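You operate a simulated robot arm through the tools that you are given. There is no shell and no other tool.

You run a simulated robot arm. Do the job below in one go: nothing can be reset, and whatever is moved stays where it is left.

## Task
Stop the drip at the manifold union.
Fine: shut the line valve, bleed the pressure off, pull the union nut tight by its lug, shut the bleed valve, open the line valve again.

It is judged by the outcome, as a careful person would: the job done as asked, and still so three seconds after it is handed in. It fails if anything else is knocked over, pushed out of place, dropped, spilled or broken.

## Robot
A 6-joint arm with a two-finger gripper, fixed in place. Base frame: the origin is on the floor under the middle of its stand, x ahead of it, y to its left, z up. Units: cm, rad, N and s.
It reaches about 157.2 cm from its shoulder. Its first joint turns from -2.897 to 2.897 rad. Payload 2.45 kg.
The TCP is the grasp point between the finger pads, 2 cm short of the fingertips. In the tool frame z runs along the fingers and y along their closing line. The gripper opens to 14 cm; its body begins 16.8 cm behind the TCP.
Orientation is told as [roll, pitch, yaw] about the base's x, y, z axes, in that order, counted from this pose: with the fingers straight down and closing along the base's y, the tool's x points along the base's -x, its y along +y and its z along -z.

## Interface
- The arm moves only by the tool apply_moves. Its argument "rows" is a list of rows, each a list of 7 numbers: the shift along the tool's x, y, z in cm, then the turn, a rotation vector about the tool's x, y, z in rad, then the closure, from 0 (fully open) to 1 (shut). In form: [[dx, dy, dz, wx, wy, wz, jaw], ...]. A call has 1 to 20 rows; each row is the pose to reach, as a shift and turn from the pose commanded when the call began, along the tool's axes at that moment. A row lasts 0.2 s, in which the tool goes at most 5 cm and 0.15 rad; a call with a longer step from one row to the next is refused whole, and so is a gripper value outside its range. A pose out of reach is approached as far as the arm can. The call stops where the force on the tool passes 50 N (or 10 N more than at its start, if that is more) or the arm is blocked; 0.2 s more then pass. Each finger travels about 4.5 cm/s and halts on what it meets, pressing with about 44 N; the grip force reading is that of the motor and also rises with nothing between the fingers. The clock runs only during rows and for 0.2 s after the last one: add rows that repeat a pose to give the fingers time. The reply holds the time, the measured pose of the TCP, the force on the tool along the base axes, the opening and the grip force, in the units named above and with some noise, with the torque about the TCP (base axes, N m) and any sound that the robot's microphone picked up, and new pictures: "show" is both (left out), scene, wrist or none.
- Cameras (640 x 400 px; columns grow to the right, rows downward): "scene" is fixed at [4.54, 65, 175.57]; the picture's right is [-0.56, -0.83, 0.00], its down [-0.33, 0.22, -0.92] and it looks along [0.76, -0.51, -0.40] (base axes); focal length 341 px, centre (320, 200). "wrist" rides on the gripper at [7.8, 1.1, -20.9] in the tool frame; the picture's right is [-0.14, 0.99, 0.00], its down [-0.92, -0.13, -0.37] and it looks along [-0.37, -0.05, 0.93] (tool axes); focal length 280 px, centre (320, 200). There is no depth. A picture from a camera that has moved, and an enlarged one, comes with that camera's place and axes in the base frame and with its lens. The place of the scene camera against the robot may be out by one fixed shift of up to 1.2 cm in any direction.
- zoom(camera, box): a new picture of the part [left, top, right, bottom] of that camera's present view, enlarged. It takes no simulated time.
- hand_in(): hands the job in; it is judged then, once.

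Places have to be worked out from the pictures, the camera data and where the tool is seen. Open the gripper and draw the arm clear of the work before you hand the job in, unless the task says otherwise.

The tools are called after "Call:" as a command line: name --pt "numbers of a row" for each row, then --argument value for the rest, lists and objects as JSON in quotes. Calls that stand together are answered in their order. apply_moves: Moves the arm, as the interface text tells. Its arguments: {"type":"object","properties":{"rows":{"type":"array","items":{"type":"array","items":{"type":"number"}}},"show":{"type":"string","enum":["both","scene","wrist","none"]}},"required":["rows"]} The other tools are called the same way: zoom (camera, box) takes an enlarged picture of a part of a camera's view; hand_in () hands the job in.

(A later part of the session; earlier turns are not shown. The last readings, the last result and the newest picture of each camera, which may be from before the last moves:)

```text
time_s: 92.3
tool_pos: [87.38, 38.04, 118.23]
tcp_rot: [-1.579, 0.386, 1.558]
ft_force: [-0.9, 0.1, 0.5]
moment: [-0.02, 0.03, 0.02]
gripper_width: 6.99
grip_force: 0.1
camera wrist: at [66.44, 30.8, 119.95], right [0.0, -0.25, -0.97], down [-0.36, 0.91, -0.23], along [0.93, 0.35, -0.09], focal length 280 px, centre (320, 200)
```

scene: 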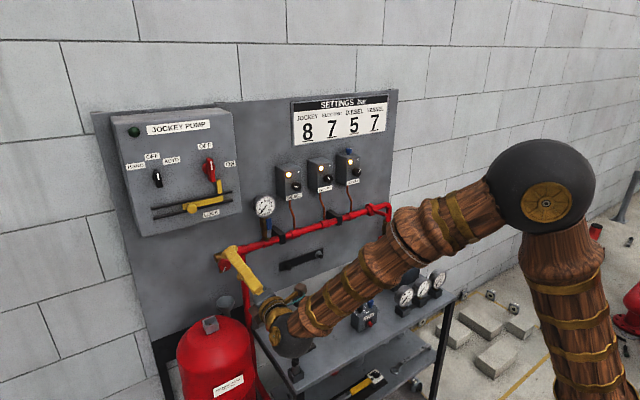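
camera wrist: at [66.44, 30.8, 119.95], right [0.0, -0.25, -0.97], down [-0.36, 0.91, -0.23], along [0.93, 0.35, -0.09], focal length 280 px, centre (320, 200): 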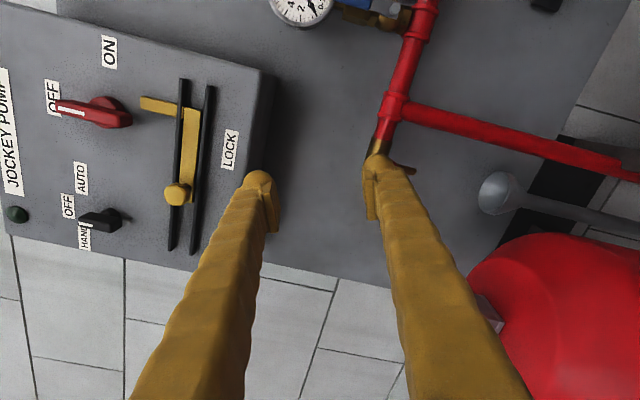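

The wrist is straight with roll about -1.96. I'll drop to knob height (axis about y=37.85, z=110.1) and advance with open jaws.

Call:
apply_moves --pt "-1.0 2.5 0 0 0 0 0.5" --pt "-2.0 5.1 0 0 0 0 0.5" --pt "-2.94 7.58 0 0 0 0 0.5" --pt "-2.94 7.58 3 0 0 0 0.5" --pt "-2.94 7.58 6.5 0 0 0 0.5" --pt "-2.94 7.58 10 0 0 0 0.5" --pt "-2.94 7.58 12.5 0 0 0 0.5" --pt "-2.94 7.58 13.1 0 0 0 0.5" --pt "-2.94 7.58 13.1 0 0 0 0.5" --show "both"

Call:
zoom --camera "wrist" --box '[240, 80, 400, 240]'

```text
time_s: 94.3
tool_pos: [100.35, 37.79, 110.26]
tcp_rot: [-1.578, 0.384, 1.559]
ft_force: [0.5, -1.3, -0.5]
moment: [0.0, 0.03, 0.02]
gripper_width: 6.99
grip_force: 0.1
camera wrist: at [79.41, 30.49, 111.98], right [0.0, -0.24, -0.97], down [-0.36, 0.91, -0.23], along [0.93, 0.35, -0.08], focal length 280 px, centre (320, 200)
```

scene: 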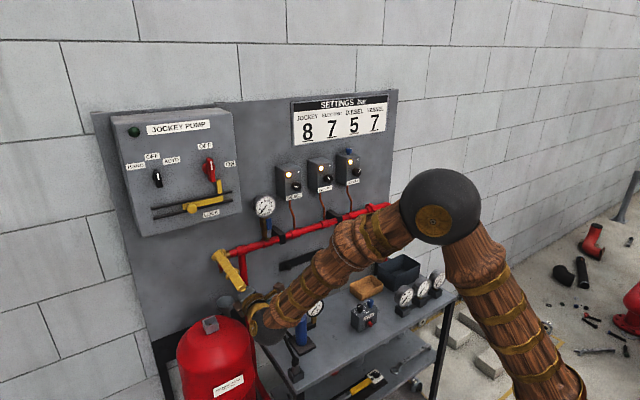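
wrist: 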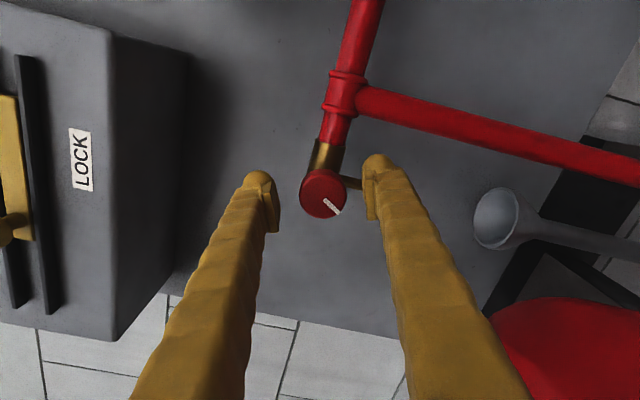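

```text
2.50 times, centred on (320, 160) of wrist
camera zoom: at [79.41, 30.49, 111.98], right [0.0, -0.24, -0.97], down [-0.36, 0.91, -0.23], along [0.93, 0.35, -0.08], focal length 701 px, centre (320, 300)
```

zoom: 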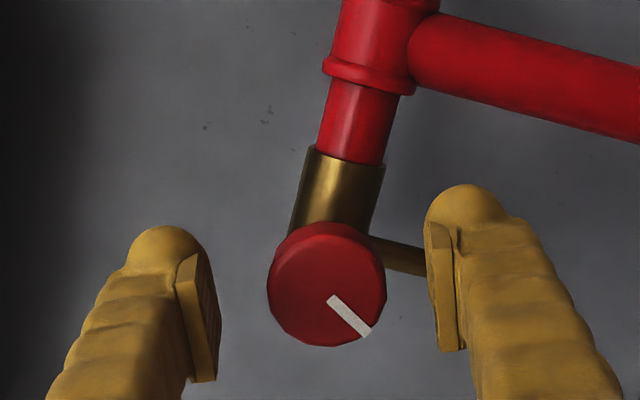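

Knob is centred between the fingers, with the mark at about 7 o'clock. I'll clamp and check the side load.

Call:
apply_moves --pt "0 0 0.1 0 0 0 0.7" --pt "0 0 0.1 0 0 0 0.8" --pt "0 0 0.1 0 0 0 0.85" --pt "0 0 0.1 0 0 0 0.85" --pt "0 0 0.1 0 0 0 0.85" --show "none"

```text
time_s: 95.5
tool_pos: [100.48, 37.77, 110.16]
tcp_rot: [-1.575, 0.382, 1.558]
ft_force: [0.8, -10.2, -19.1]
moment: [-0.05, 0.23, -0.11]
gripper_width: 3.75
grip_force: 44.4
```

Balanced enough; I'll ease 1.5 mm and turn the knob clockwise by about 2.1 rad first.

Call:
apply_moves --pt "0 0.15 0 0 0 0 0.85" --pt "0 0.15 0 0 0 0.13 0.85" --pt "0 0.15 0 0 0 0.26 0.85" --pt "0 0.15 0 0 0 0.39 0.85" --pt "0 0.15 0 0 0 0.52 0.85" --pt "0 0.15 0 0 0 0.65 0.85" --pt "0 0.15 0 0 0 0.78 0.85" --pt "0 0.15 0 0 0 0.91 0.85" --pt "0 0.15 0 0 0 1.04 0.85" --pt "0 0.15 0 0 0 1.17 0.85" --pt "0 0.15 0 0 0 1.3 0.85" --pt "0 0.15 0 0 0 1.43 0.85" --pt "0 0.15 0 0 0 1.56 0.85" --pt "0 0.15 0 0 0 1.69 0.85" --pt "0 0.15 0 0 0 1.82 0.85" --pt "0 0.15 0 0 0 1.95 0.85" --pt "0 0.15 0 0 0 2.08 0.85" --show "wrist"

Call:
zoom --camera "wrist" --box '[240, 80, 400, 240]'

Call:
zoom --camera "scene" --box '[195, 230, 255, 290]'

```text
time_s: 97.6
tool_pos: [100.43, 37.79, 109.71]
tcp_rot: [-1.575, -0.649, 1.562]
ft_force: [11.0, 3.5, -1.7]
moment: [0.03, 0.03, 0.13]
gripper_width: 3.73
grip_force: 44.7
stopped in row 10: the force on the tool passed its limit at 50 N (the readings are from after the stop); the commanded pose is now the measured one
camera wrist: at [79.57, 32.56, 104.08], right [0.01, 0.71, -0.71], down [-0.36, 0.66, 0.66], along [0.93, 0.25, 0.26], focal length 280 px, centre (320, 200)
```

wrist: 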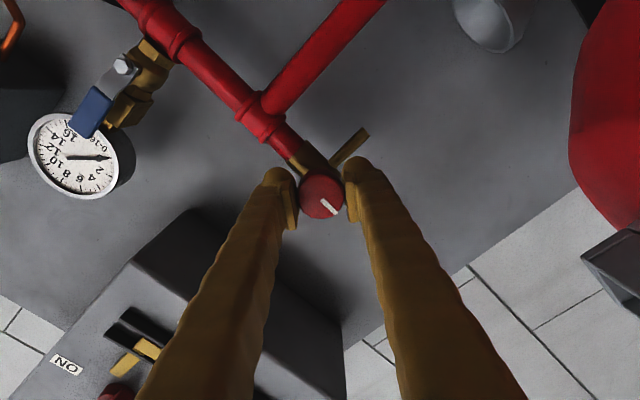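

```text
2.50 times, centred on (320, 160) of wrist
camera zoom: at [79.57, 32.56, 104.08], right [0.01, 0.71, -0.71], down [-0.36, 0.66, 0.66], along [0.93, 0.25, 0.26], focal length 701 px, centre (320, 300)
```

zoom: 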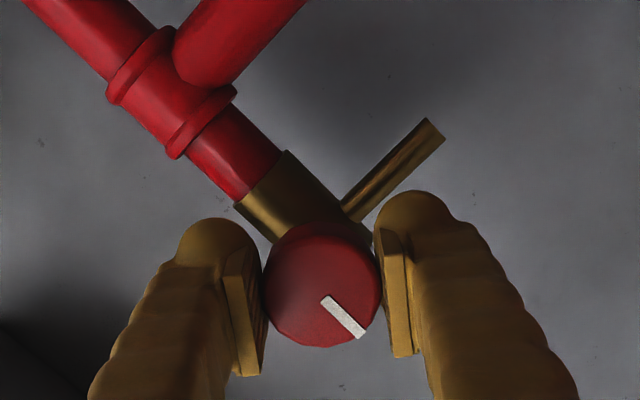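

```text
6.67 times, centred on (225, 260) of scene
camera zoom: at [4.54, 65.0, 175.57], right [-0.56, -0.83, 0.0], down [-0.33, 0.22, -0.92], along [0.76, -0.51, -0.4], focal length 2272 px, centre (953, -200)
```

zoom: 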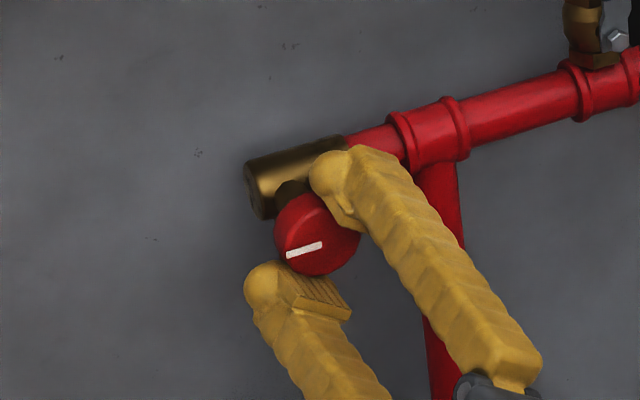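

It halted on side load, not on a valve stop; the mark is now near 9 o'clock. I'll continue clockwise from the re-zeroed pose in a shorter run.

Call:
apply_moves --pt "0 0 0 0 0 0.12 0.85" --pt "0 0 0 0 0 0.24 0.85" --pt "0 0 0 0 0 0.36 0.85" --pt "0 0 0 0 0 0.48 0.85" --pt "0 0 0 0 0 0.6 0.85" --show "none"

```text
time_s: 98.8
tool_pos: [100.52, 38.04, 109.67]
tcp_rot: [-1.577, -1.249, 1.569]
ft_force: [21.1, 29.3, -15.4]
moment: [-0.1, 0.28, 0.24]
gripper_width: 3.74
grip_force: 44.7
```

Continuing clockwise with a small re-centring to relieve the side load; about 0.75 rad should remain.

Call:
apply_moves --pt "0.03 0.15 0.1 0 0 0 0.85" --pt "0.03 0.2 0.1 0 0 0.12 0.85" --pt "0.03 0.2 0.1 0 0 0.24 0.85" --pt "0.03 0.2 0.1 0 0 0.36 0.85" --pt "0.03 0.2 0.1 0 0 0.48 0.85" --pt "0.03 0.2 0.1 0 0 0.58 0.85" --show "wrist"

Call:
zoom --camera "wrist" --box '[240, 80, 400, 240]'

Call:
zoom --camera "scene" --box '[195, 230, 255, 290]'

```text
time_s: 100.2
tool_pos: [100.52, 38.11, 109.66]
tcp_rot: [1.578, -1.309, -1.586]
ft_force: [-42.6, 17.9, -16.3]
moment: [-0.07, 0.07, 0.33]
gripper_width: 3.75
grip_force: 45.0
camera wrist: at [79.67, 41.45, 102.32], right [0.01, 0.92, 0.39], down [-0.37, -0.36, 0.86], along [0.93, -0.15, 0.34], focal length 280 px, centre (320, 200)
```

wrist: 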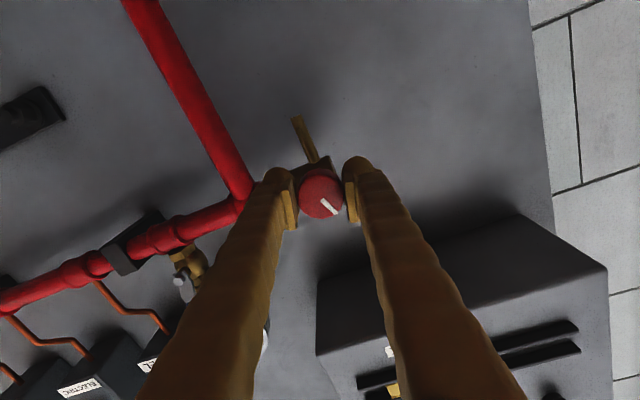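

```text
2.50 times, centred on (320, 160) of wrist
camera zoom: at [79.67, 41.45, 102.32], right [0.01, 0.92, 0.39], down [-0.37, -0.36, 0.86], along [0.93, -0.15, 0.34], focal length 701 px, centre (320, 300)
```

zoom: 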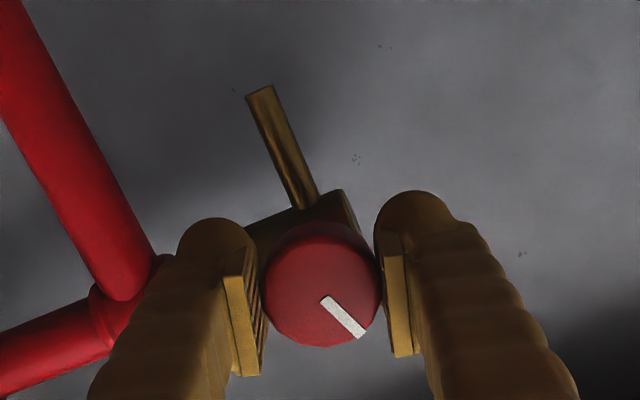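

```text
6.67 times, centred on (225, 260) of scene
camera zoom: at [4.54, 65.0, 175.57], right [-0.56, -0.83, 0.0], down [-0.33, 0.22, -0.92], along [0.76, -0.51, -0.4], focal length 2272 px, centre (953, -200)
```

zoom: 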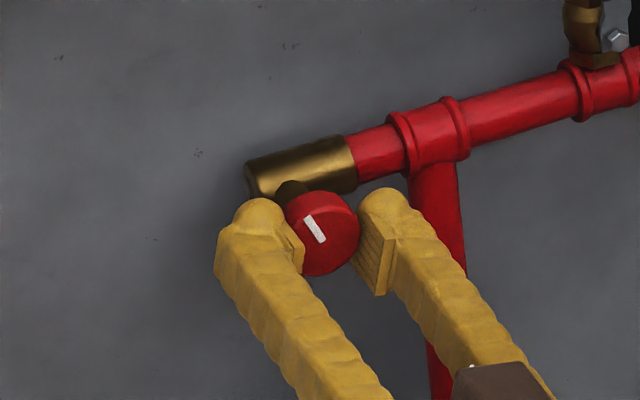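

The mark is at about 11 o'clock, roughly 0.3 rad left. I'll relieve the axial load slightly and finish turning clockwise onto the stop.

Call:
apply_moves --pt "0 0.05 -0.15 0 0 0.0 0.85" --pt "0 0.05 -0.15 0 0 0.1 0.85" --pt "0 0.05 -0.15 0 0 0.2 0.85" --pt "0 0.05 -0.15 0 0 0.3 0.85" --show "wrist"

Call:
zoom --camera "wrist" --box '[240, 80, 400, 240]'

Call:
zoom --camera "scene" --box '[200, 240, 250, 280]'

```text
time_s: 101.2
tool_pos: [100.34, 38.14, 109.77]
tcp_rot: [1.578, -1.011, -1.586]
ft_force: [19.5, 32.1, -12.7]
moment: [-0.04, 0.26, 0.23]
gripper_width: 3.76
grip_force: 44.6
camera wrist: at [79.66, 43.51, 103.6], right [0.0, 0.77, 0.64], down [-0.38, -0.59, 0.71], along [0.93, -0.24, 0.29], focal length 280 px, centre (320, 200)
```

wrist: 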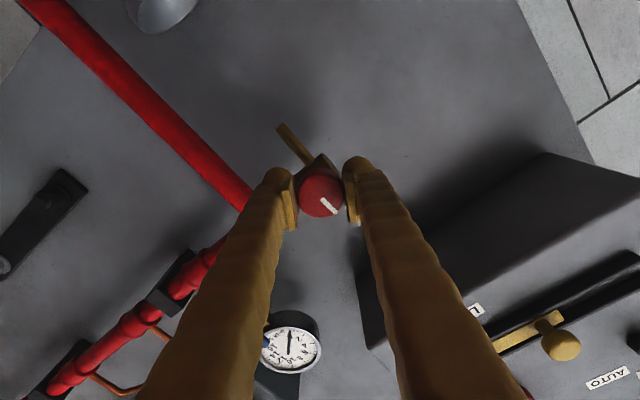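

```text
2.50 times, centred on (320, 160) of wrist
camera zoom: at [79.66, 43.51, 103.6], right [0.0, 0.77, 0.64], down [-0.38, -0.59, 0.71], along [0.93, -0.24, 0.29], focal length 701 px, centre (320, 300)
```

zoom: 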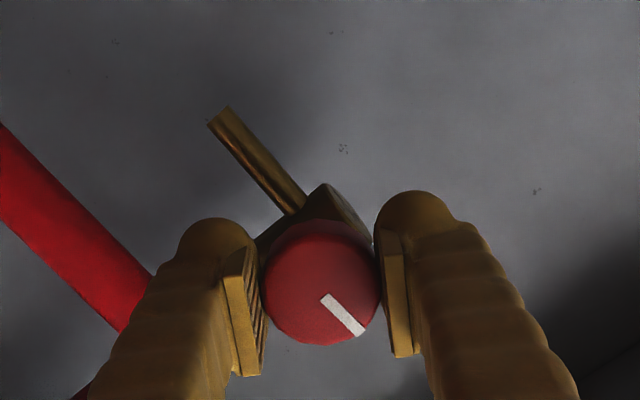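

```text
10.00 times, centred on (225, 260) of scene
camera zoom: at [4.54, 65.0, 175.57], right [-0.56, -0.83, 0.0], down [-0.33, 0.22, -0.92], along [0.76, -0.51, -0.4], focal length 3408 px, centre (1270, -400)
```

zoom: 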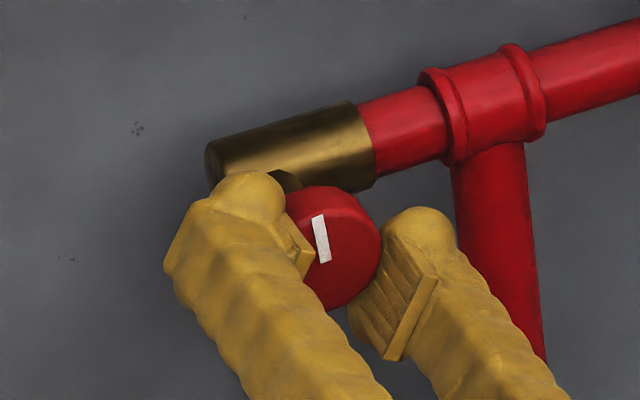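

The mark now matches its original closed position in the scene view. I'll turn slightly further to feel whether it's on its stop.

Call:
apply_moves --pt "0 0.1 0.1 0 0 0.0 0.85" --pt "0 0.1 0.1 0 0 0.1 0.85" --pt "0 0.1 0.1 0 0 0.2 0.85" --pt "0 0.1 0.1 0 0 0.3 0.85" --show "wrist"

Call:
zoom --camera "wrist" --box '[240, 80, 400, 240]'

Call:
zoom --camera "scene" --box '[200, 240, 250, 280]'

```text
time_s: 102.2
tool_pos: [100.47, 37.93, 110.02]
tcp_rot: [1.577, -0.71, -1.587]
ft_force: [-12.4, 2.4, 5.2]
moment: [-0.85, -0.14, 0.13]
gripper_width: 3.74
grip_force: 45.3
camera wrist: at [79.75, 45.03, 105.51], right [0.0, 0.54, 0.84], down [-0.38, -0.78, 0.5], along [0.93, -0.32, 0.2], focal length 280 px, centre (320, 200)
```

wrist: 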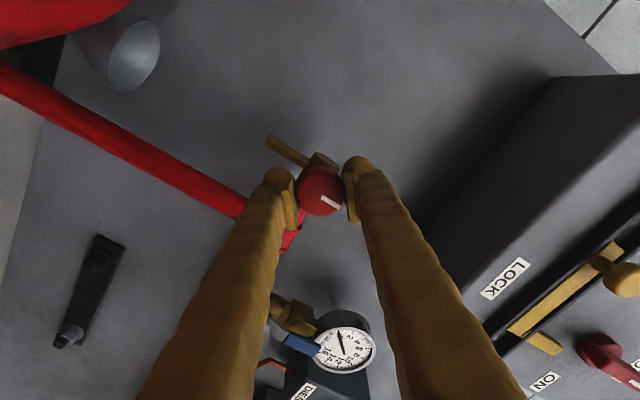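

```text
2.50 times, centred on (320, 160) of wrist
camera zoom: at [79.75, 45.03, 105.51], right [0.0, 0.54, 0.84], down [-0.38, -0.78, 0.5], along [0.93, -0.32, 0.2], focal length 701 px, centre (320, 300)
```

zoom: 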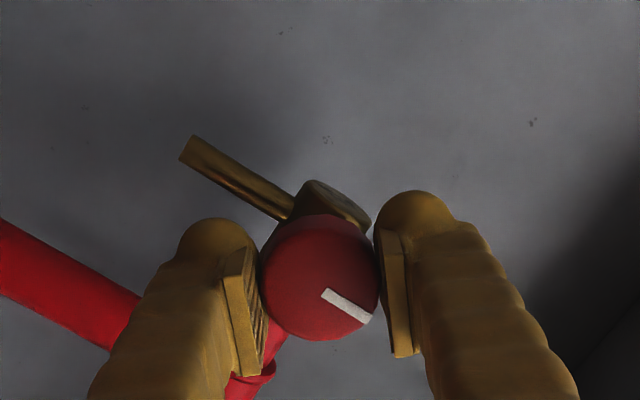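

```text
10.00 times, centred on (225, 260) of scene
camera zoom: at [4.54, 65.0, 175.57], right [-0.56, -0.83, 0.0], down [-0.33, 0.22, -0.92], along [0.76, -0.51, -0.4], focal length 3408 px, centre (1270, -400)
```

zoom: 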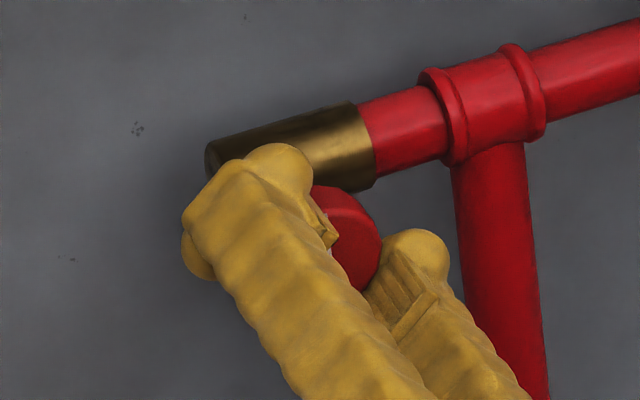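

The reaction torque jumped to 0.85 N·m and the pads slipped around the knob, so the bleed valve is hard shut at its original mark. I'll release and back out; first a check of the bench gauges near the line valve, since the gripper must pass above them again.

Call:
apply_moves --pt "0 0 0 0 0 0.25 0.6" --pt "0 0 0 0 0 0.25 0.5" --pt "0 0 0 0 0 0.25 0.5" --pt "0 0 0 0 0 0.25 0.5" --pt "0 0 -3 0 0 0.25 0.5" --pt "0 0 -7 0 0 0.25 0.5" --pt "0 0 -11 0 0 0.25 0.5" --pt "0 0 -14 0 0 0.25 0.5" --pt "0 0 -14 0 0 0.25 0.5" --show "both"

Call:
zoom --camera "scene" --box '[370, 240, 470, 330]'

Call:
zoom --camera "scene" --box '[200, 180, 290, 280]'

```text
refused: row 1 steps farther than a row can; nothing moved
```

```text
4.44 times, centred on (420, 285) of scene
camera zoom: at [4.54, 65.0, 175.57], right [-0.56, -0.83, 0.0], down [-0.33, 0.22, -0.92], along [0.76, -0.51, -0.4], focal length 1515 px, centre (-124, -178)
```

zoom: 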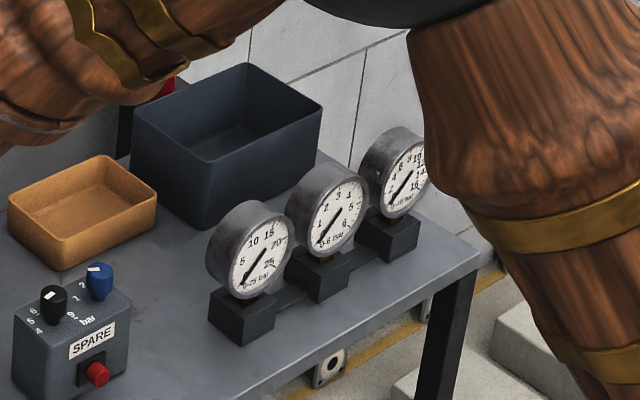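

```text
4.00 times, centred on (245, 230) of scene
camera zoom: at [4.54, 65.0, 175.57], right [-0.56, -0.83, 0.0], down [-0.33, 0.22, -0.92], along [0.76, -0.51, -0.4], focal length 1363 px, centre (620, 80)
```

zoom: 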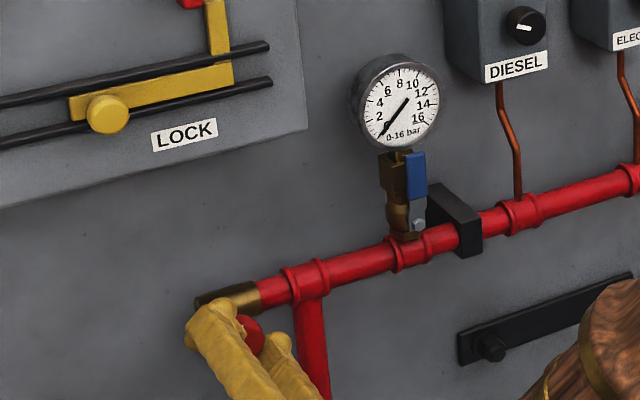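

That call was refused for an oversize rotation step, so nothing moved. The bench gauges are intact, and their tops are at about z≈91, so I'll keep the hand higher there. Now releasing the knob and backing out properly.

Call:
apply_moves --pt "0 0 0 0 0 0 0.6" --pt "0 0 0 0 0 0 0.5" --pt "0 0 0 0 0 0 0.5" --pt "0 0 0 0 0 0 0.5" --pt "0 0 -3 0 0 0 0.5" --pt "0 0 -7 0 0 0 0.5" --pt "0 0 -11 0 0 0 0.5" --pt "0 0 -14 0 0 0 0.5" --pt "0 0 -14 0 0 -0.12 0.5" --pt "0 0 -14 0 0 -0.26 0.5" --pt "0 0 -14 0 0 -0.4 0.5" --pt "0 0 -14 0 0 -0.54 0.5" --pt "0 0 -14 0 0 -0.68 0.5" --pt "0 0 -14 0 0 -0.82 0.5" --show "both"

Call:
zoom --camera "scene" --box '[200, 180, 290, 280]'

Call:
zoom --camera "wrist" --box '[240, 80, 400, 240]'

```text
time_s: 105.2
tool_pos: [86.45, 38.23, 109.87]
tcp_rot: [1.646, -1.535, -1.655]
ft_force: [0.3, 0.1, 0.8]
moment: [0.01, -0.03, 0.0]
gripper_width: 7.01
grip_force: 0.1
camera wrist: at [65.66, 39.94, 101.88], right [0.01, 0.98, 0.17], down [-0.37, -0.16, 0.91], along [0.93, -0.07, 0.37], focal length 280 px, centre (320, 200)
```

scene: 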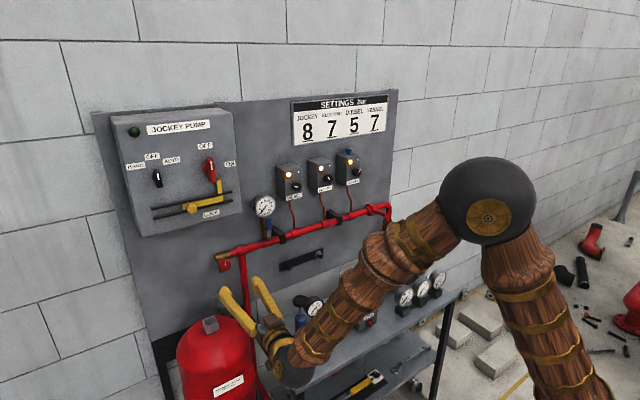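
wrist: 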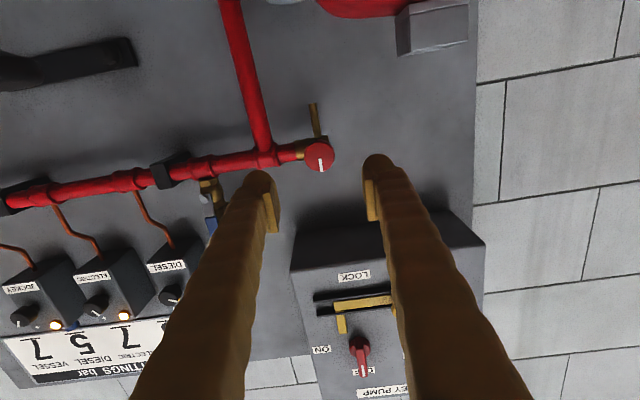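

```text
4.00 times, centred on (245, 230) of scene
camera zoom: at [4.54, 65.0, 175.57], right [-0.56, -0.83, 0.0], down [-0.33, 0.22, -0.92], along [0.76, -0.51, -0.4], focal length 1363 px, centre (620, 80)
```

zoom: 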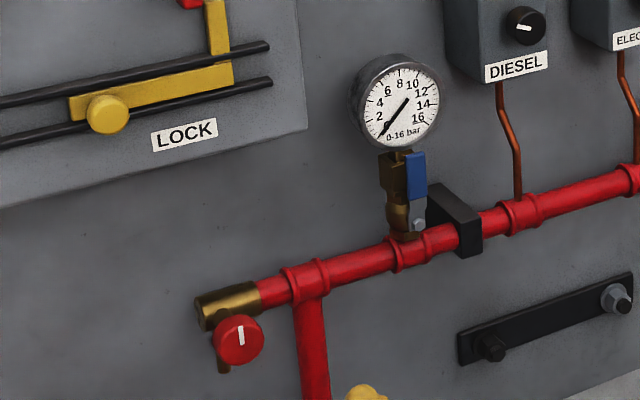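

```text
2.50 times, centred on (320, 160) of wrist
camera zoom: at [65.66, 39.94, 101.88], right [0.01, 0.98, 0.17], down [-0.37, -0.16, 0.91], along [0.93, -0.07, 0.37], focal length 701 px, centre (320, 300)
```

zoom: 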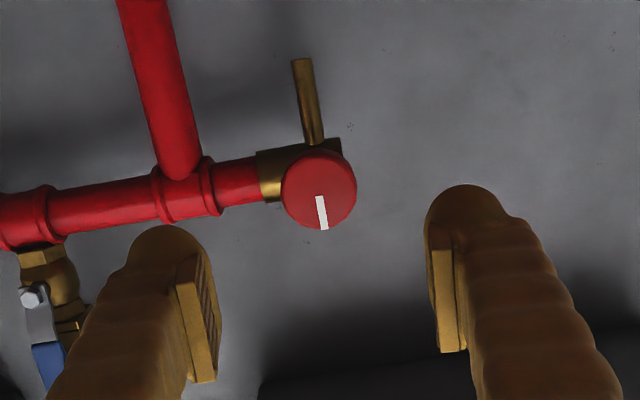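

The bleed knob is shut with its mark back at 12 o'clock. Next I'll rise and travel back to the line valve, rolling to about -90° on the way so I can swing the lever back up.

Call:
apply_moves --pt "-3 0.1 0 0 0 0 0.55" --pt "-6 0.2 0 0 0 0 0.6" --pt "-8.2 -2.74 0 0 0 0 0.62" --pt "-8.35 -7.44 0 0 0 -0.107 0.62" --pt "-8.5 -12.14 0 0 0 -0.213 0.62" --pt "-8.65 -16.84 0 0 0 -0.32 0.62" --pt "-8.8 -21.54 0 0 0 -0.427 0.62" --pt "-8.95 -26.24 0 0 0 -0.533 0.62" --pt "-9.1 -30.94 0 0 0 -0.64 0.62" --pt "-9.25 -35.64 0 0 0 -0.747 0.62" --pt "-9.4 -40.34 0 0 0 -0.853 0.62" --pt "-9.55 -45.04 0 0 0 -0.96 0.62" --pt "-9.7 -49.74 0 0 0 -1.067 0.62" --pt "-9.85 -54.44 0 0 0 -1.173 0.62" --pt "-10.0 -59.14 0 0 0 -1.28 0.62" --pt "-10.15 -63.84 0 0 0 -1.387 0.62" --pt "-10.3 -68.54 0 0 0 -1.493 0.62" --pt "-10.45 -73.24 0 0 0 -1.6 0.62" --pt "-10.45 -73.24 0 0 0 -1.6 0.62" --show "both"

```text
time_s: 109.2
tool_pos: [86.05, -35.33, 117.48]
tcp_rot: [-1.573, -0.008, 1.562]
ft_force: [-0.4, -0.1, 0.0]
moment: [0.03, -0.02, 0.01]
gripper_width: 5.32
grip_force: 0.0
camera wrist: at [64.93, -42.83, 116.11], right [0.0, 0.15, -0.99], down [-0.36, 0.92, 0.14], along [0.93, 0.36, 0.06], focal length 280 px, centre (320, 200)
```

scene: 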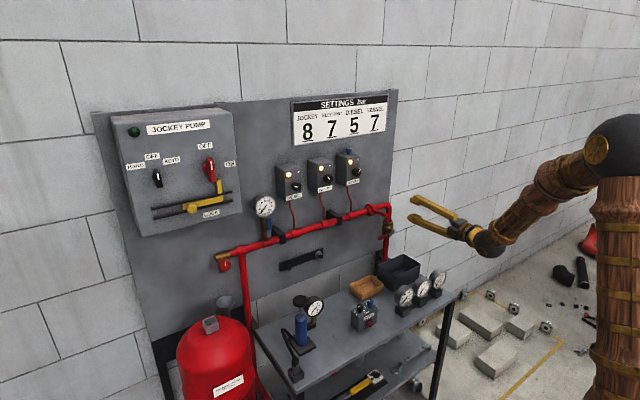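
wrist: 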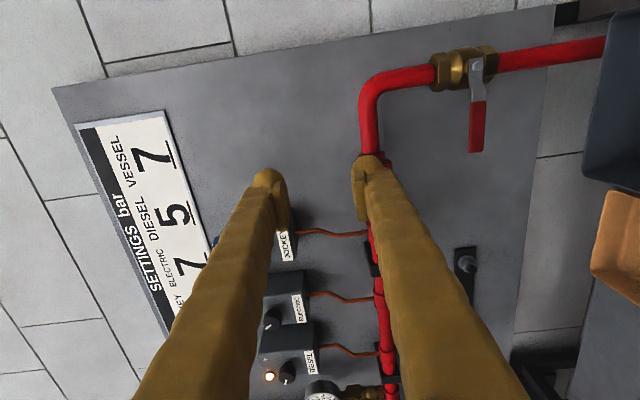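

The lever is confirmed lying along +y at z≈97.1 from its pivot at (102, -42.8). I'll tilt the hand 0.15 rad nose-down for clearance over the bench gauges and descend in front of the lever at x=90.

Call:
apply_moves --pt "0.3 0 2 -0.075 0 0 0.62" --pt "0.67 0 4 -0.15 0 0 0.62" --pt "0.67 4 4 -0.15 0 0 0.62" --pt "0.67 8.2 4 -0.15 0 0 0.62" --pt "0.67 12.4 4 -0.15 0 0 0.62" --pt "0.67 16.5 4 -0.15 0 0 0.62" --pt "0.67 19.4 4 -0.15 0 0 0.62" --pt "0.67 20.3 4 -0.15 0 0 0.62" --pt "0.67 20.3 4 -0.15 0 0 0.62" --show "both"

Call:
zoom --camera "wrist" --box '[240, 80, 400, 260]'

Call:
zoom --camera "scene" --box '[370, 200, 470, 300]'

```text
time_s: 111.2
tool_pos: [89.69, -36.01, 97.05]
tcp_rot: [-1.425, -0.011, 1.562]
ft_force: [-1.0, 1.1, -0.1]
moment: [0.02, 0.01, 0.0]
gripper_width: 5.34
grip_force: 0.1
camera wrist: at [68.92, -43.47, 98.88], right [-0.14, 0.15, -0.98], down [-0.34, 0.92, 0.19], along [0.93, 0.36, -0.08], focal length 280 px, centre (320, 200)
```

scene: 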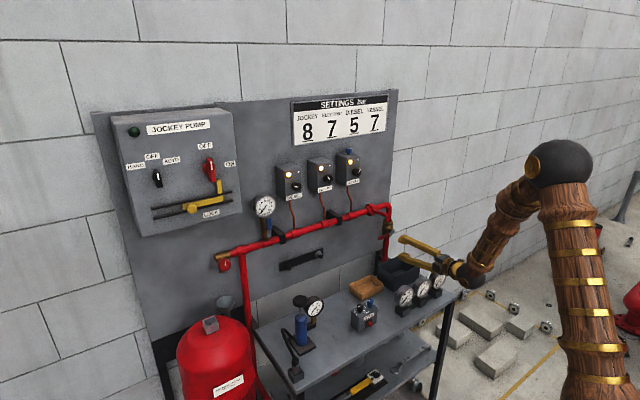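
wrist: 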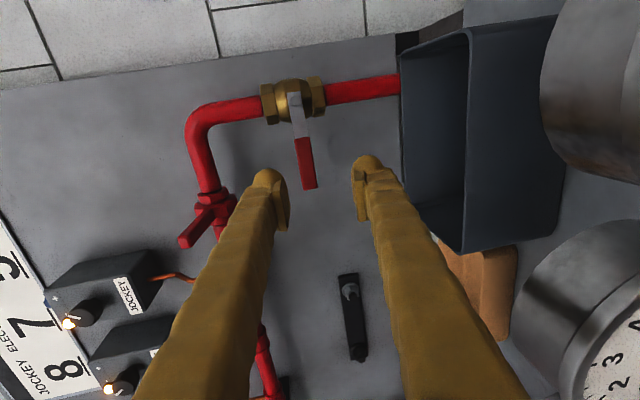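

```text
2.22 times, centred on (320, 170) of wrist
camera zoom: at [68.92, -43.47, 98.88], right [-0.14, 0.15, -0.98], down [-0.34, 0.92, 0.19], along [0.93, 0.36, -0.08], focal length 623 px, centre (320, 267)
```

zoom: 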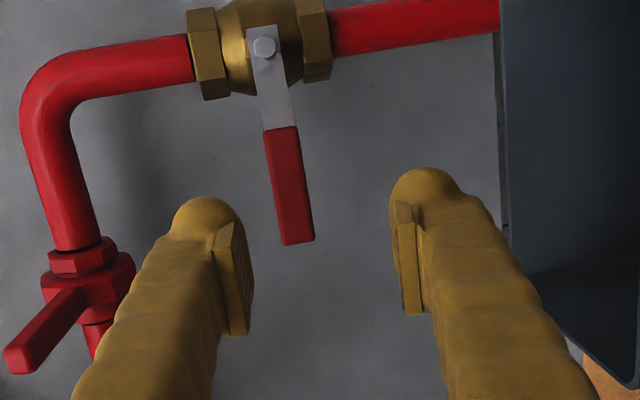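

```text
4.00 times, centred on (420, 250) of scene
camera zoom: at [4.54, 65.0, 175.57], right [-0.56, -0.83, 0.0], down [-0.33, 0.22, -0.92], along [0.76, -0.51, -0.4], focal length 1363 px, centre (-80, 0)
```

zoom: 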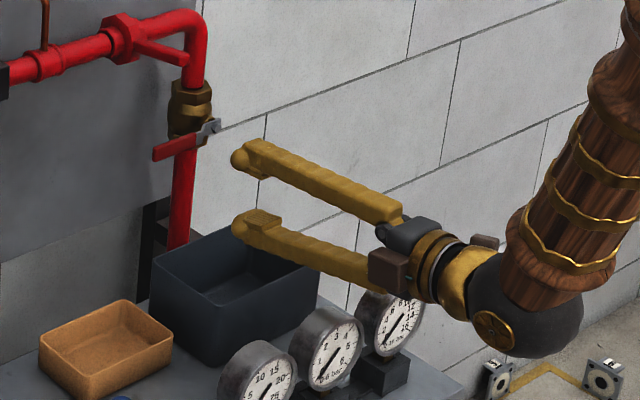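

The lever lies between the open fingers and everything clears the gauges and bin. I'll advance straight in to x≈100.5 and narrow the jaws around the grip.

Call:
apply_moves --pt "0 -0.48 3.0 0 0 0 0.62" --pt "0 -0.96 6.0 0 0 0 0.62" --pt "0 -1.36 8.5 0 0 0 0.62" --pt "0 -1.71 10.67 0 0 0 0.62" --pt "0 -1.71 10.67 0 0 0 0.7" --pt "0 -1.71 10.67 0 0 0 0.74" --pt "0 -1.71 10.67 0 0 0 0.74" --show "both"

Call:
zoom --camera "wrist" --box '[240, 80, 400, 260]'

Call:
zoom --camera "scene" --box '[370, 200, 470, 300]'

```text
time_s: 112.8
tool_pos: [100.55, -35.86, 97.11]
tcp_rot: [-1.424, -0.009, 1.562]
ft_force: [-0.5, -0.3, 0.1]
moment: [-0.04, 0.02, 0.03]
gripper_width: 3.64
grip_force: 0.1
camera wrist: at [79.79, -43.47, 99.0], right [-0.14, 0.15, -0.98], down [-0.34, 0.92, 0.19], along [0.93, 0.36, -0.08], focal length 280 px, centre (320, 200)
```

scene: 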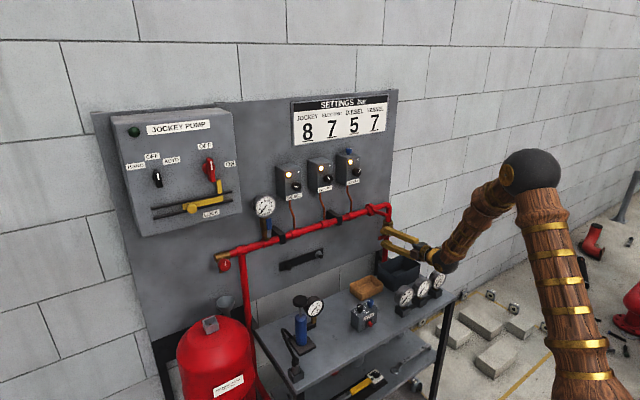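
wrist: 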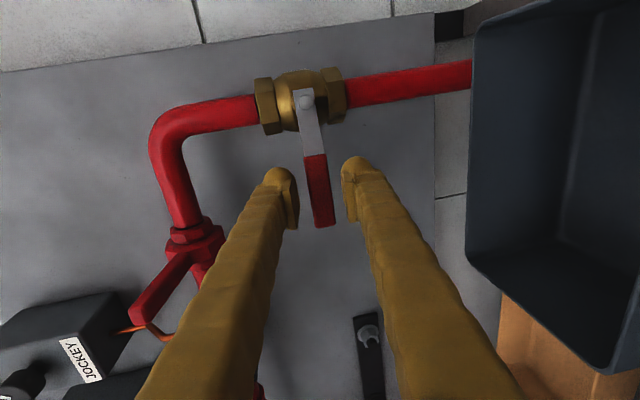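

```text
2.22 times, centred on (320, 170) of wrist
camera zoom: at [79.79, -43.47, 99.0], right [-0.14, 0.15, -0.98], down [-0.34, 0.92, 0.19], along [0.93, 0.36, -0.08], focal length 623 px, centre (320, 267)
```

zoom: 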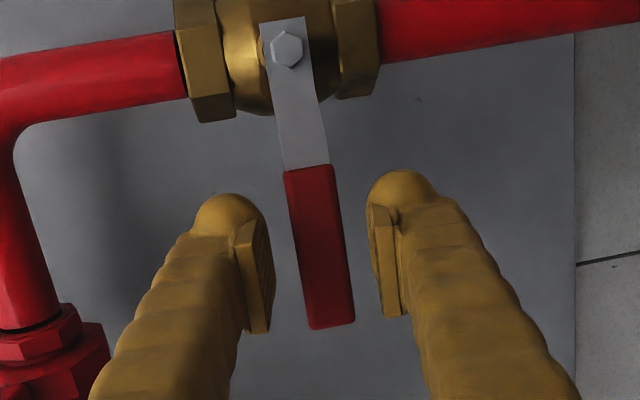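

```text
4.00 times, centred on (420, 250) of scene
camera zoom: at [4.54, 65.0, 175.57], right [-0.56, -0.83, 0.0], down [-0.33, 0.22, -0.92], along [0.76, -0.51, -0.4], focal length 1363 px, centre (-80, 0)
```

zoom: 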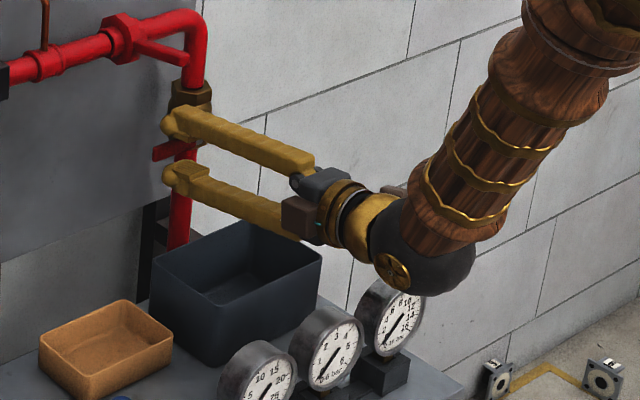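

The grip is inside the jaws. I'll swing the lever back up, first about a third of the way, and look at the gauge and union before continuing.

Call:
apply_moves --pt "0.07 -0.95 -0.14 0 -0.021 0.138 0.74" --pt "0.27 -1.89 -0.28 0 -0.042 0.277 0.74" --pt "0.6 -2.78 -0.42 0 -0.063 0.415 0.74" --pt "1.05 -3.62 -0.55 0 -0.083 0.554 0.74" --pt "1.62 -4.4 -0.66 0 -0.104 0.692 0.74" --pt "1.62 -4.4 -0.66 0 -0.104 0.692 0.74" --show "both"

Call:
zoom --camera "wrist" --box '[240, 80, 400, 260]'

Call:
zoom --camera "scene" --box '[200, 180, 290, 280]'

Call:
zoom --camera "scene" --box '[345, 190, 425, 260]'

```text
time_s: 114.2
tool_pos: [100.63, -37.75, 101.57]
tcp_rot: [-1.424, -0.712, 1.563]
ft_force: [-0.3, 0.1, -0.8]
moment: [-0.01, -0.01, -0.01]
gripper_width: 3.67
grip_force: 0.5
camera wrist: at [79.78, -44.57, 97.94], right [-0.14, 0.74, -0.65], down [-0.34, 0.58, 0.74], along [0.93, 0.33, 0.17], focal length 280 px, centre (320, 200)
```

scene: 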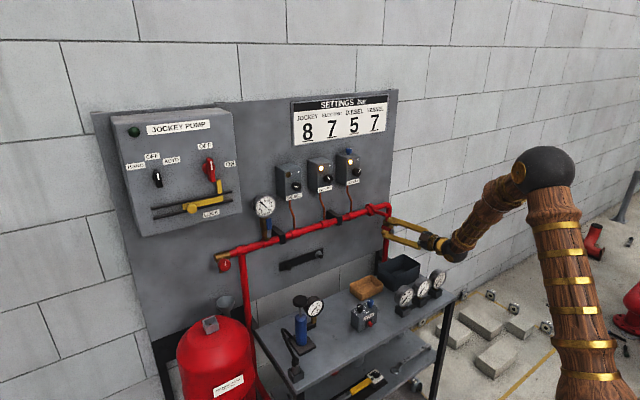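
wrist: 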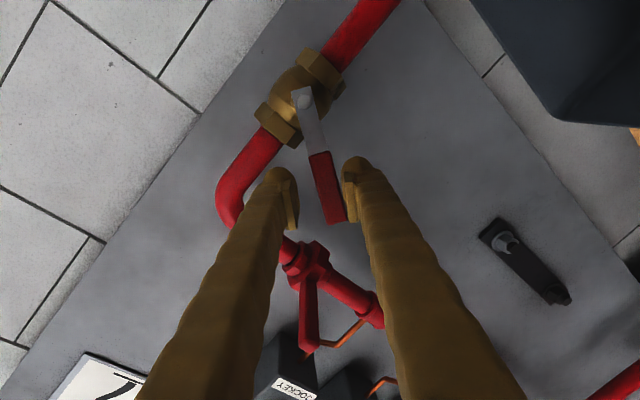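

```text
2.22 times, centred on (320, 170) of wrist
camera zoom: at [79.78, -44.57, 97.94], right [-0.14, 0.74, -0.65], down [-0.34, 0.58, 0.74], along [0.93, 0.33, 0.17], focal length 623 px, centre (320, 267)
```

zoom: 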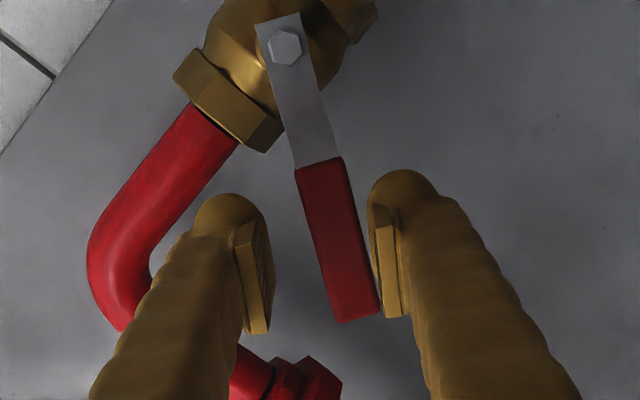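

```text
4.00 times, centred on (245, 230) of scene
camera zoom: at [4.54, 65.0, 175.57], right [-0.56, -0.83, 0.0], down [-0.33, 0.22, -0.92], along [0.76, -0.51, -0.4], focal length 1363 px, centre (620, 80)
```

zoom: 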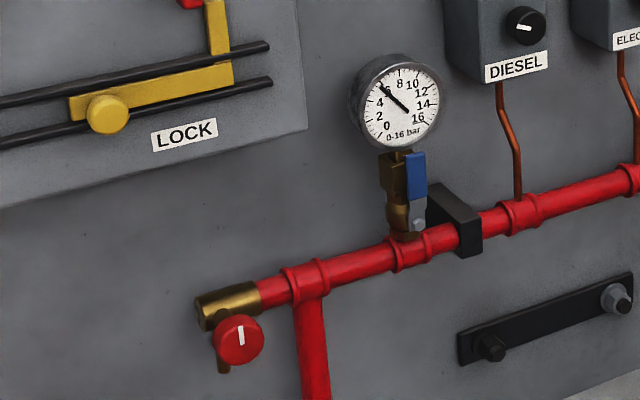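

```text
5.71 times, centred on (385, 225) of scene
camera zoom: at [4.54, 65.0, 175.57], right [-0.56, -0.83, 0.0], down [-0.33, 0.22, -0.92], along [0.76, -0.51, -0.4], focal length 1948 px, centre (-51, 57)
```

zoom: 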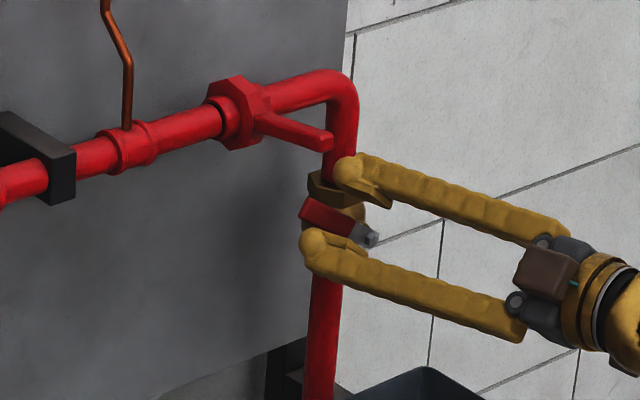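

Pressure is back to about 5.8 bar, the diesel lamp is out, the bleed spout is dry and the lever is about 35° up. I'll continue raising the lever to fully open.

Call:
apply_moves --pt "0.07 -0.95 -0.14 0 -0.021 0.138 0.74" --pt "0.27 -1.89 -0.28 0 -0.042 0.277 0.74" --pt "0.6 -2.78 -0.42 0 -0.063 0.415 0.74" --pt "1.05 -3.62 -0.55 0 -0.083 0.554 0.74" --pt "1.62 -4.4 -0.66 0 -0.104 0.692 0.74" --pt "2.3 -5.08 -0.77 0 -0.125 0.831 0.74" --pt "3.06 -5.67 -0.85 0 -0.146 0.969 0.74" --pt "3.47 -5.92 -0.89 0 -0.156 1.038 0.74" --show "both"

Call:
zoom --camera "wrist" --box '[240, 80, 400, 260]'

Call:
zoom --camera "scene" --box '[345, 190, 425, 260]'

```text
time_s: 116.0
tool_pos: [100.42, -44.1, 104.02]
tcp_rot: [1.729, -1.38, -1.587]
ft_force: [-1.3, 5.9, -1.1]
moment: [-0.15, -0.02, 0.09]
gripper_width: 4.09
grip_force: 3.1
camera wrist: at [79.73, -44.3, 95.7], right [-0.14, 0.94, 0.32], down [-0.35, -0.35, 0.87], along [0.93, 0.01, 0.38], focal length 280 px, centre (320, 200)
```

scene: 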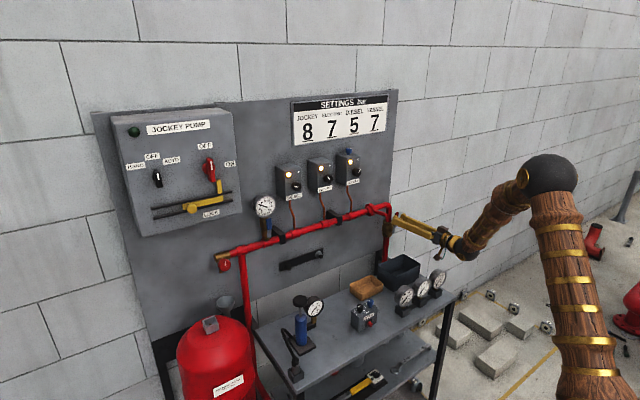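
wrist: 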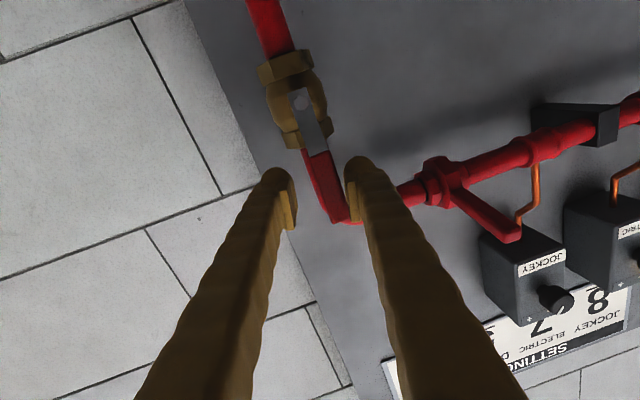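

```text
2.22 times, centred on (320, 170) of wrist
camera zoom: at [79.73, -44.3, 95.7], right [-0.14, 0.94, 0.32], down [-0.35, -0.35, 0.87], along [0.93, 0.01, 0.38], focal length 623 px, centre (320, 267)
```

zoom: 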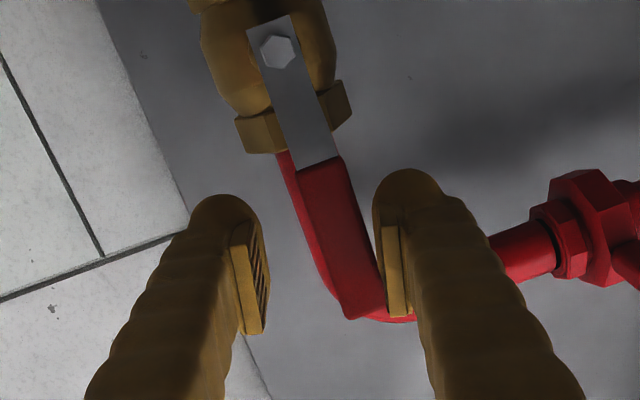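

```text
5.71 times, centred on (385, 225) of scene
camera zoom: at [4.54, 65.0, 175.57], right [-0.56, -0.83, 0.0], down [-0.33, 0.22, -0.92], along [0.76, -0.51, -0.4], focal length 1948 px, centre (-51, 57)
```

zoom: 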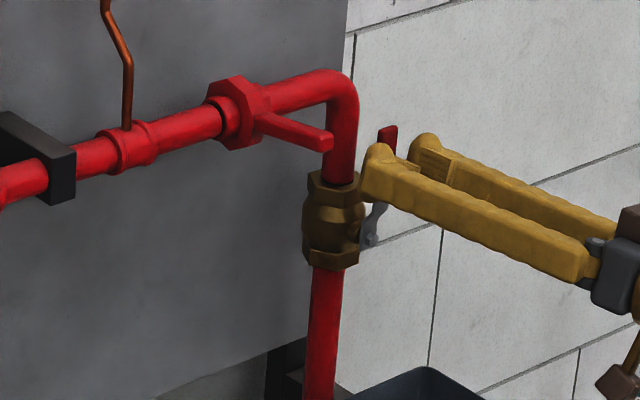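

The lever is vertical and on its stop. The lamps and gauge look changed, so I'll zoom there before doing anything else.

Call:
zoom --camera "scene" --box '[200, 180, 290, 280]'

Call:
zoom --camera "scene" --box '[270, 140, 370, 210]'

Call:
zoom --camera "scene" --box '[340, 190, 400, 250]'

Call:
zoom --camera "wrist" --box '[380, 140, 540, 260]'

```text
4.00 times, centred on (245, 230) of scene
camera zoom: at [4.54, 65.0, 175.57], right [-0.56, -0.83, 0.0], down [-0.33, 0.22, -0.92], along [0.76, -0.51, -0.4], focal length 1363 px, centre (620, 80)
```

zoom: 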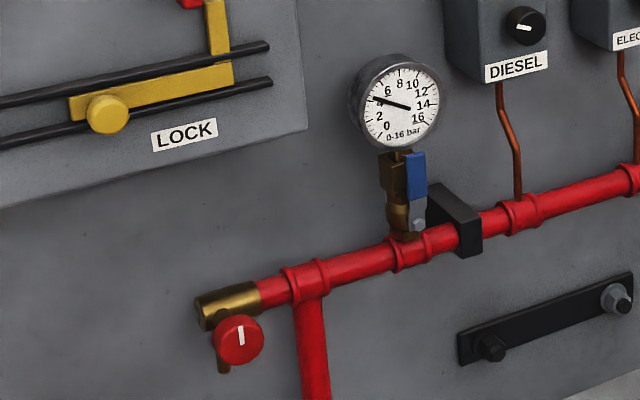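

```text
5.71 times, centred on (320, 175) of scene
camera zoom: at [4.54, 65.0, 175.57], right [-0.56, -0.83, 0.0], down [-0.33, 0.22, -0.92], along [0.76, -0.51, -0.4], focal length 1948 px, centre (320, 343)
```

zoom: 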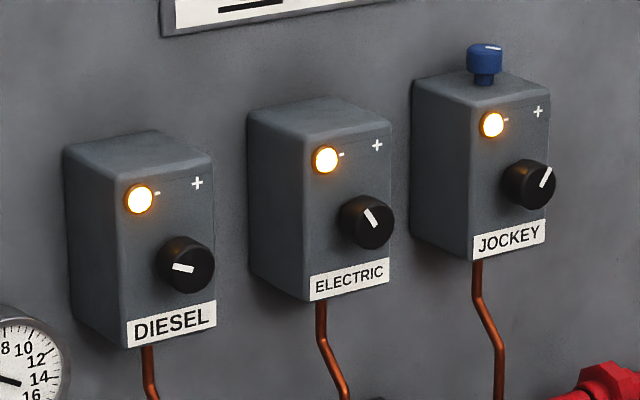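

```text
6.67 times, centred on (370, 220) of scene
camera zoom: at [4.54, 65.0, 175.57], right [-0.56, -0.83, 0.0], down [-0.33, 0.22, -0.92], along [0.76, -0.51, -0.4], focal length 2272 px, centre (-13, 67)
```

zoom: 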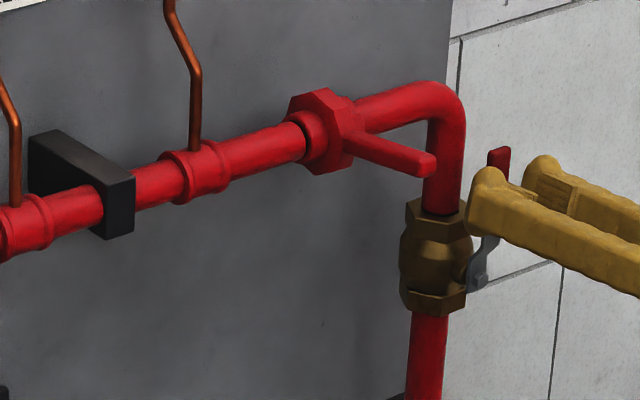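

```text
3.33 times, centred on (460, 200) of wrist
camera zoom: at [79.73, -44.3, 95.7], right [-0.14, 0.94, 0.32], down [-0.35, -0.35, 0.87], along [0.93, 0.01, 0.38], focal length 935 px, centre (-147, 200)
```

zoom: 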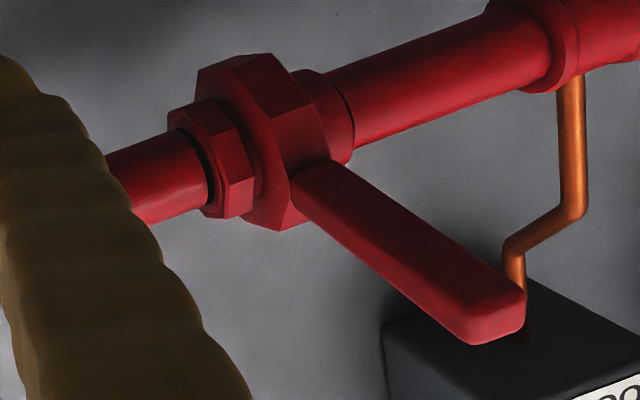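

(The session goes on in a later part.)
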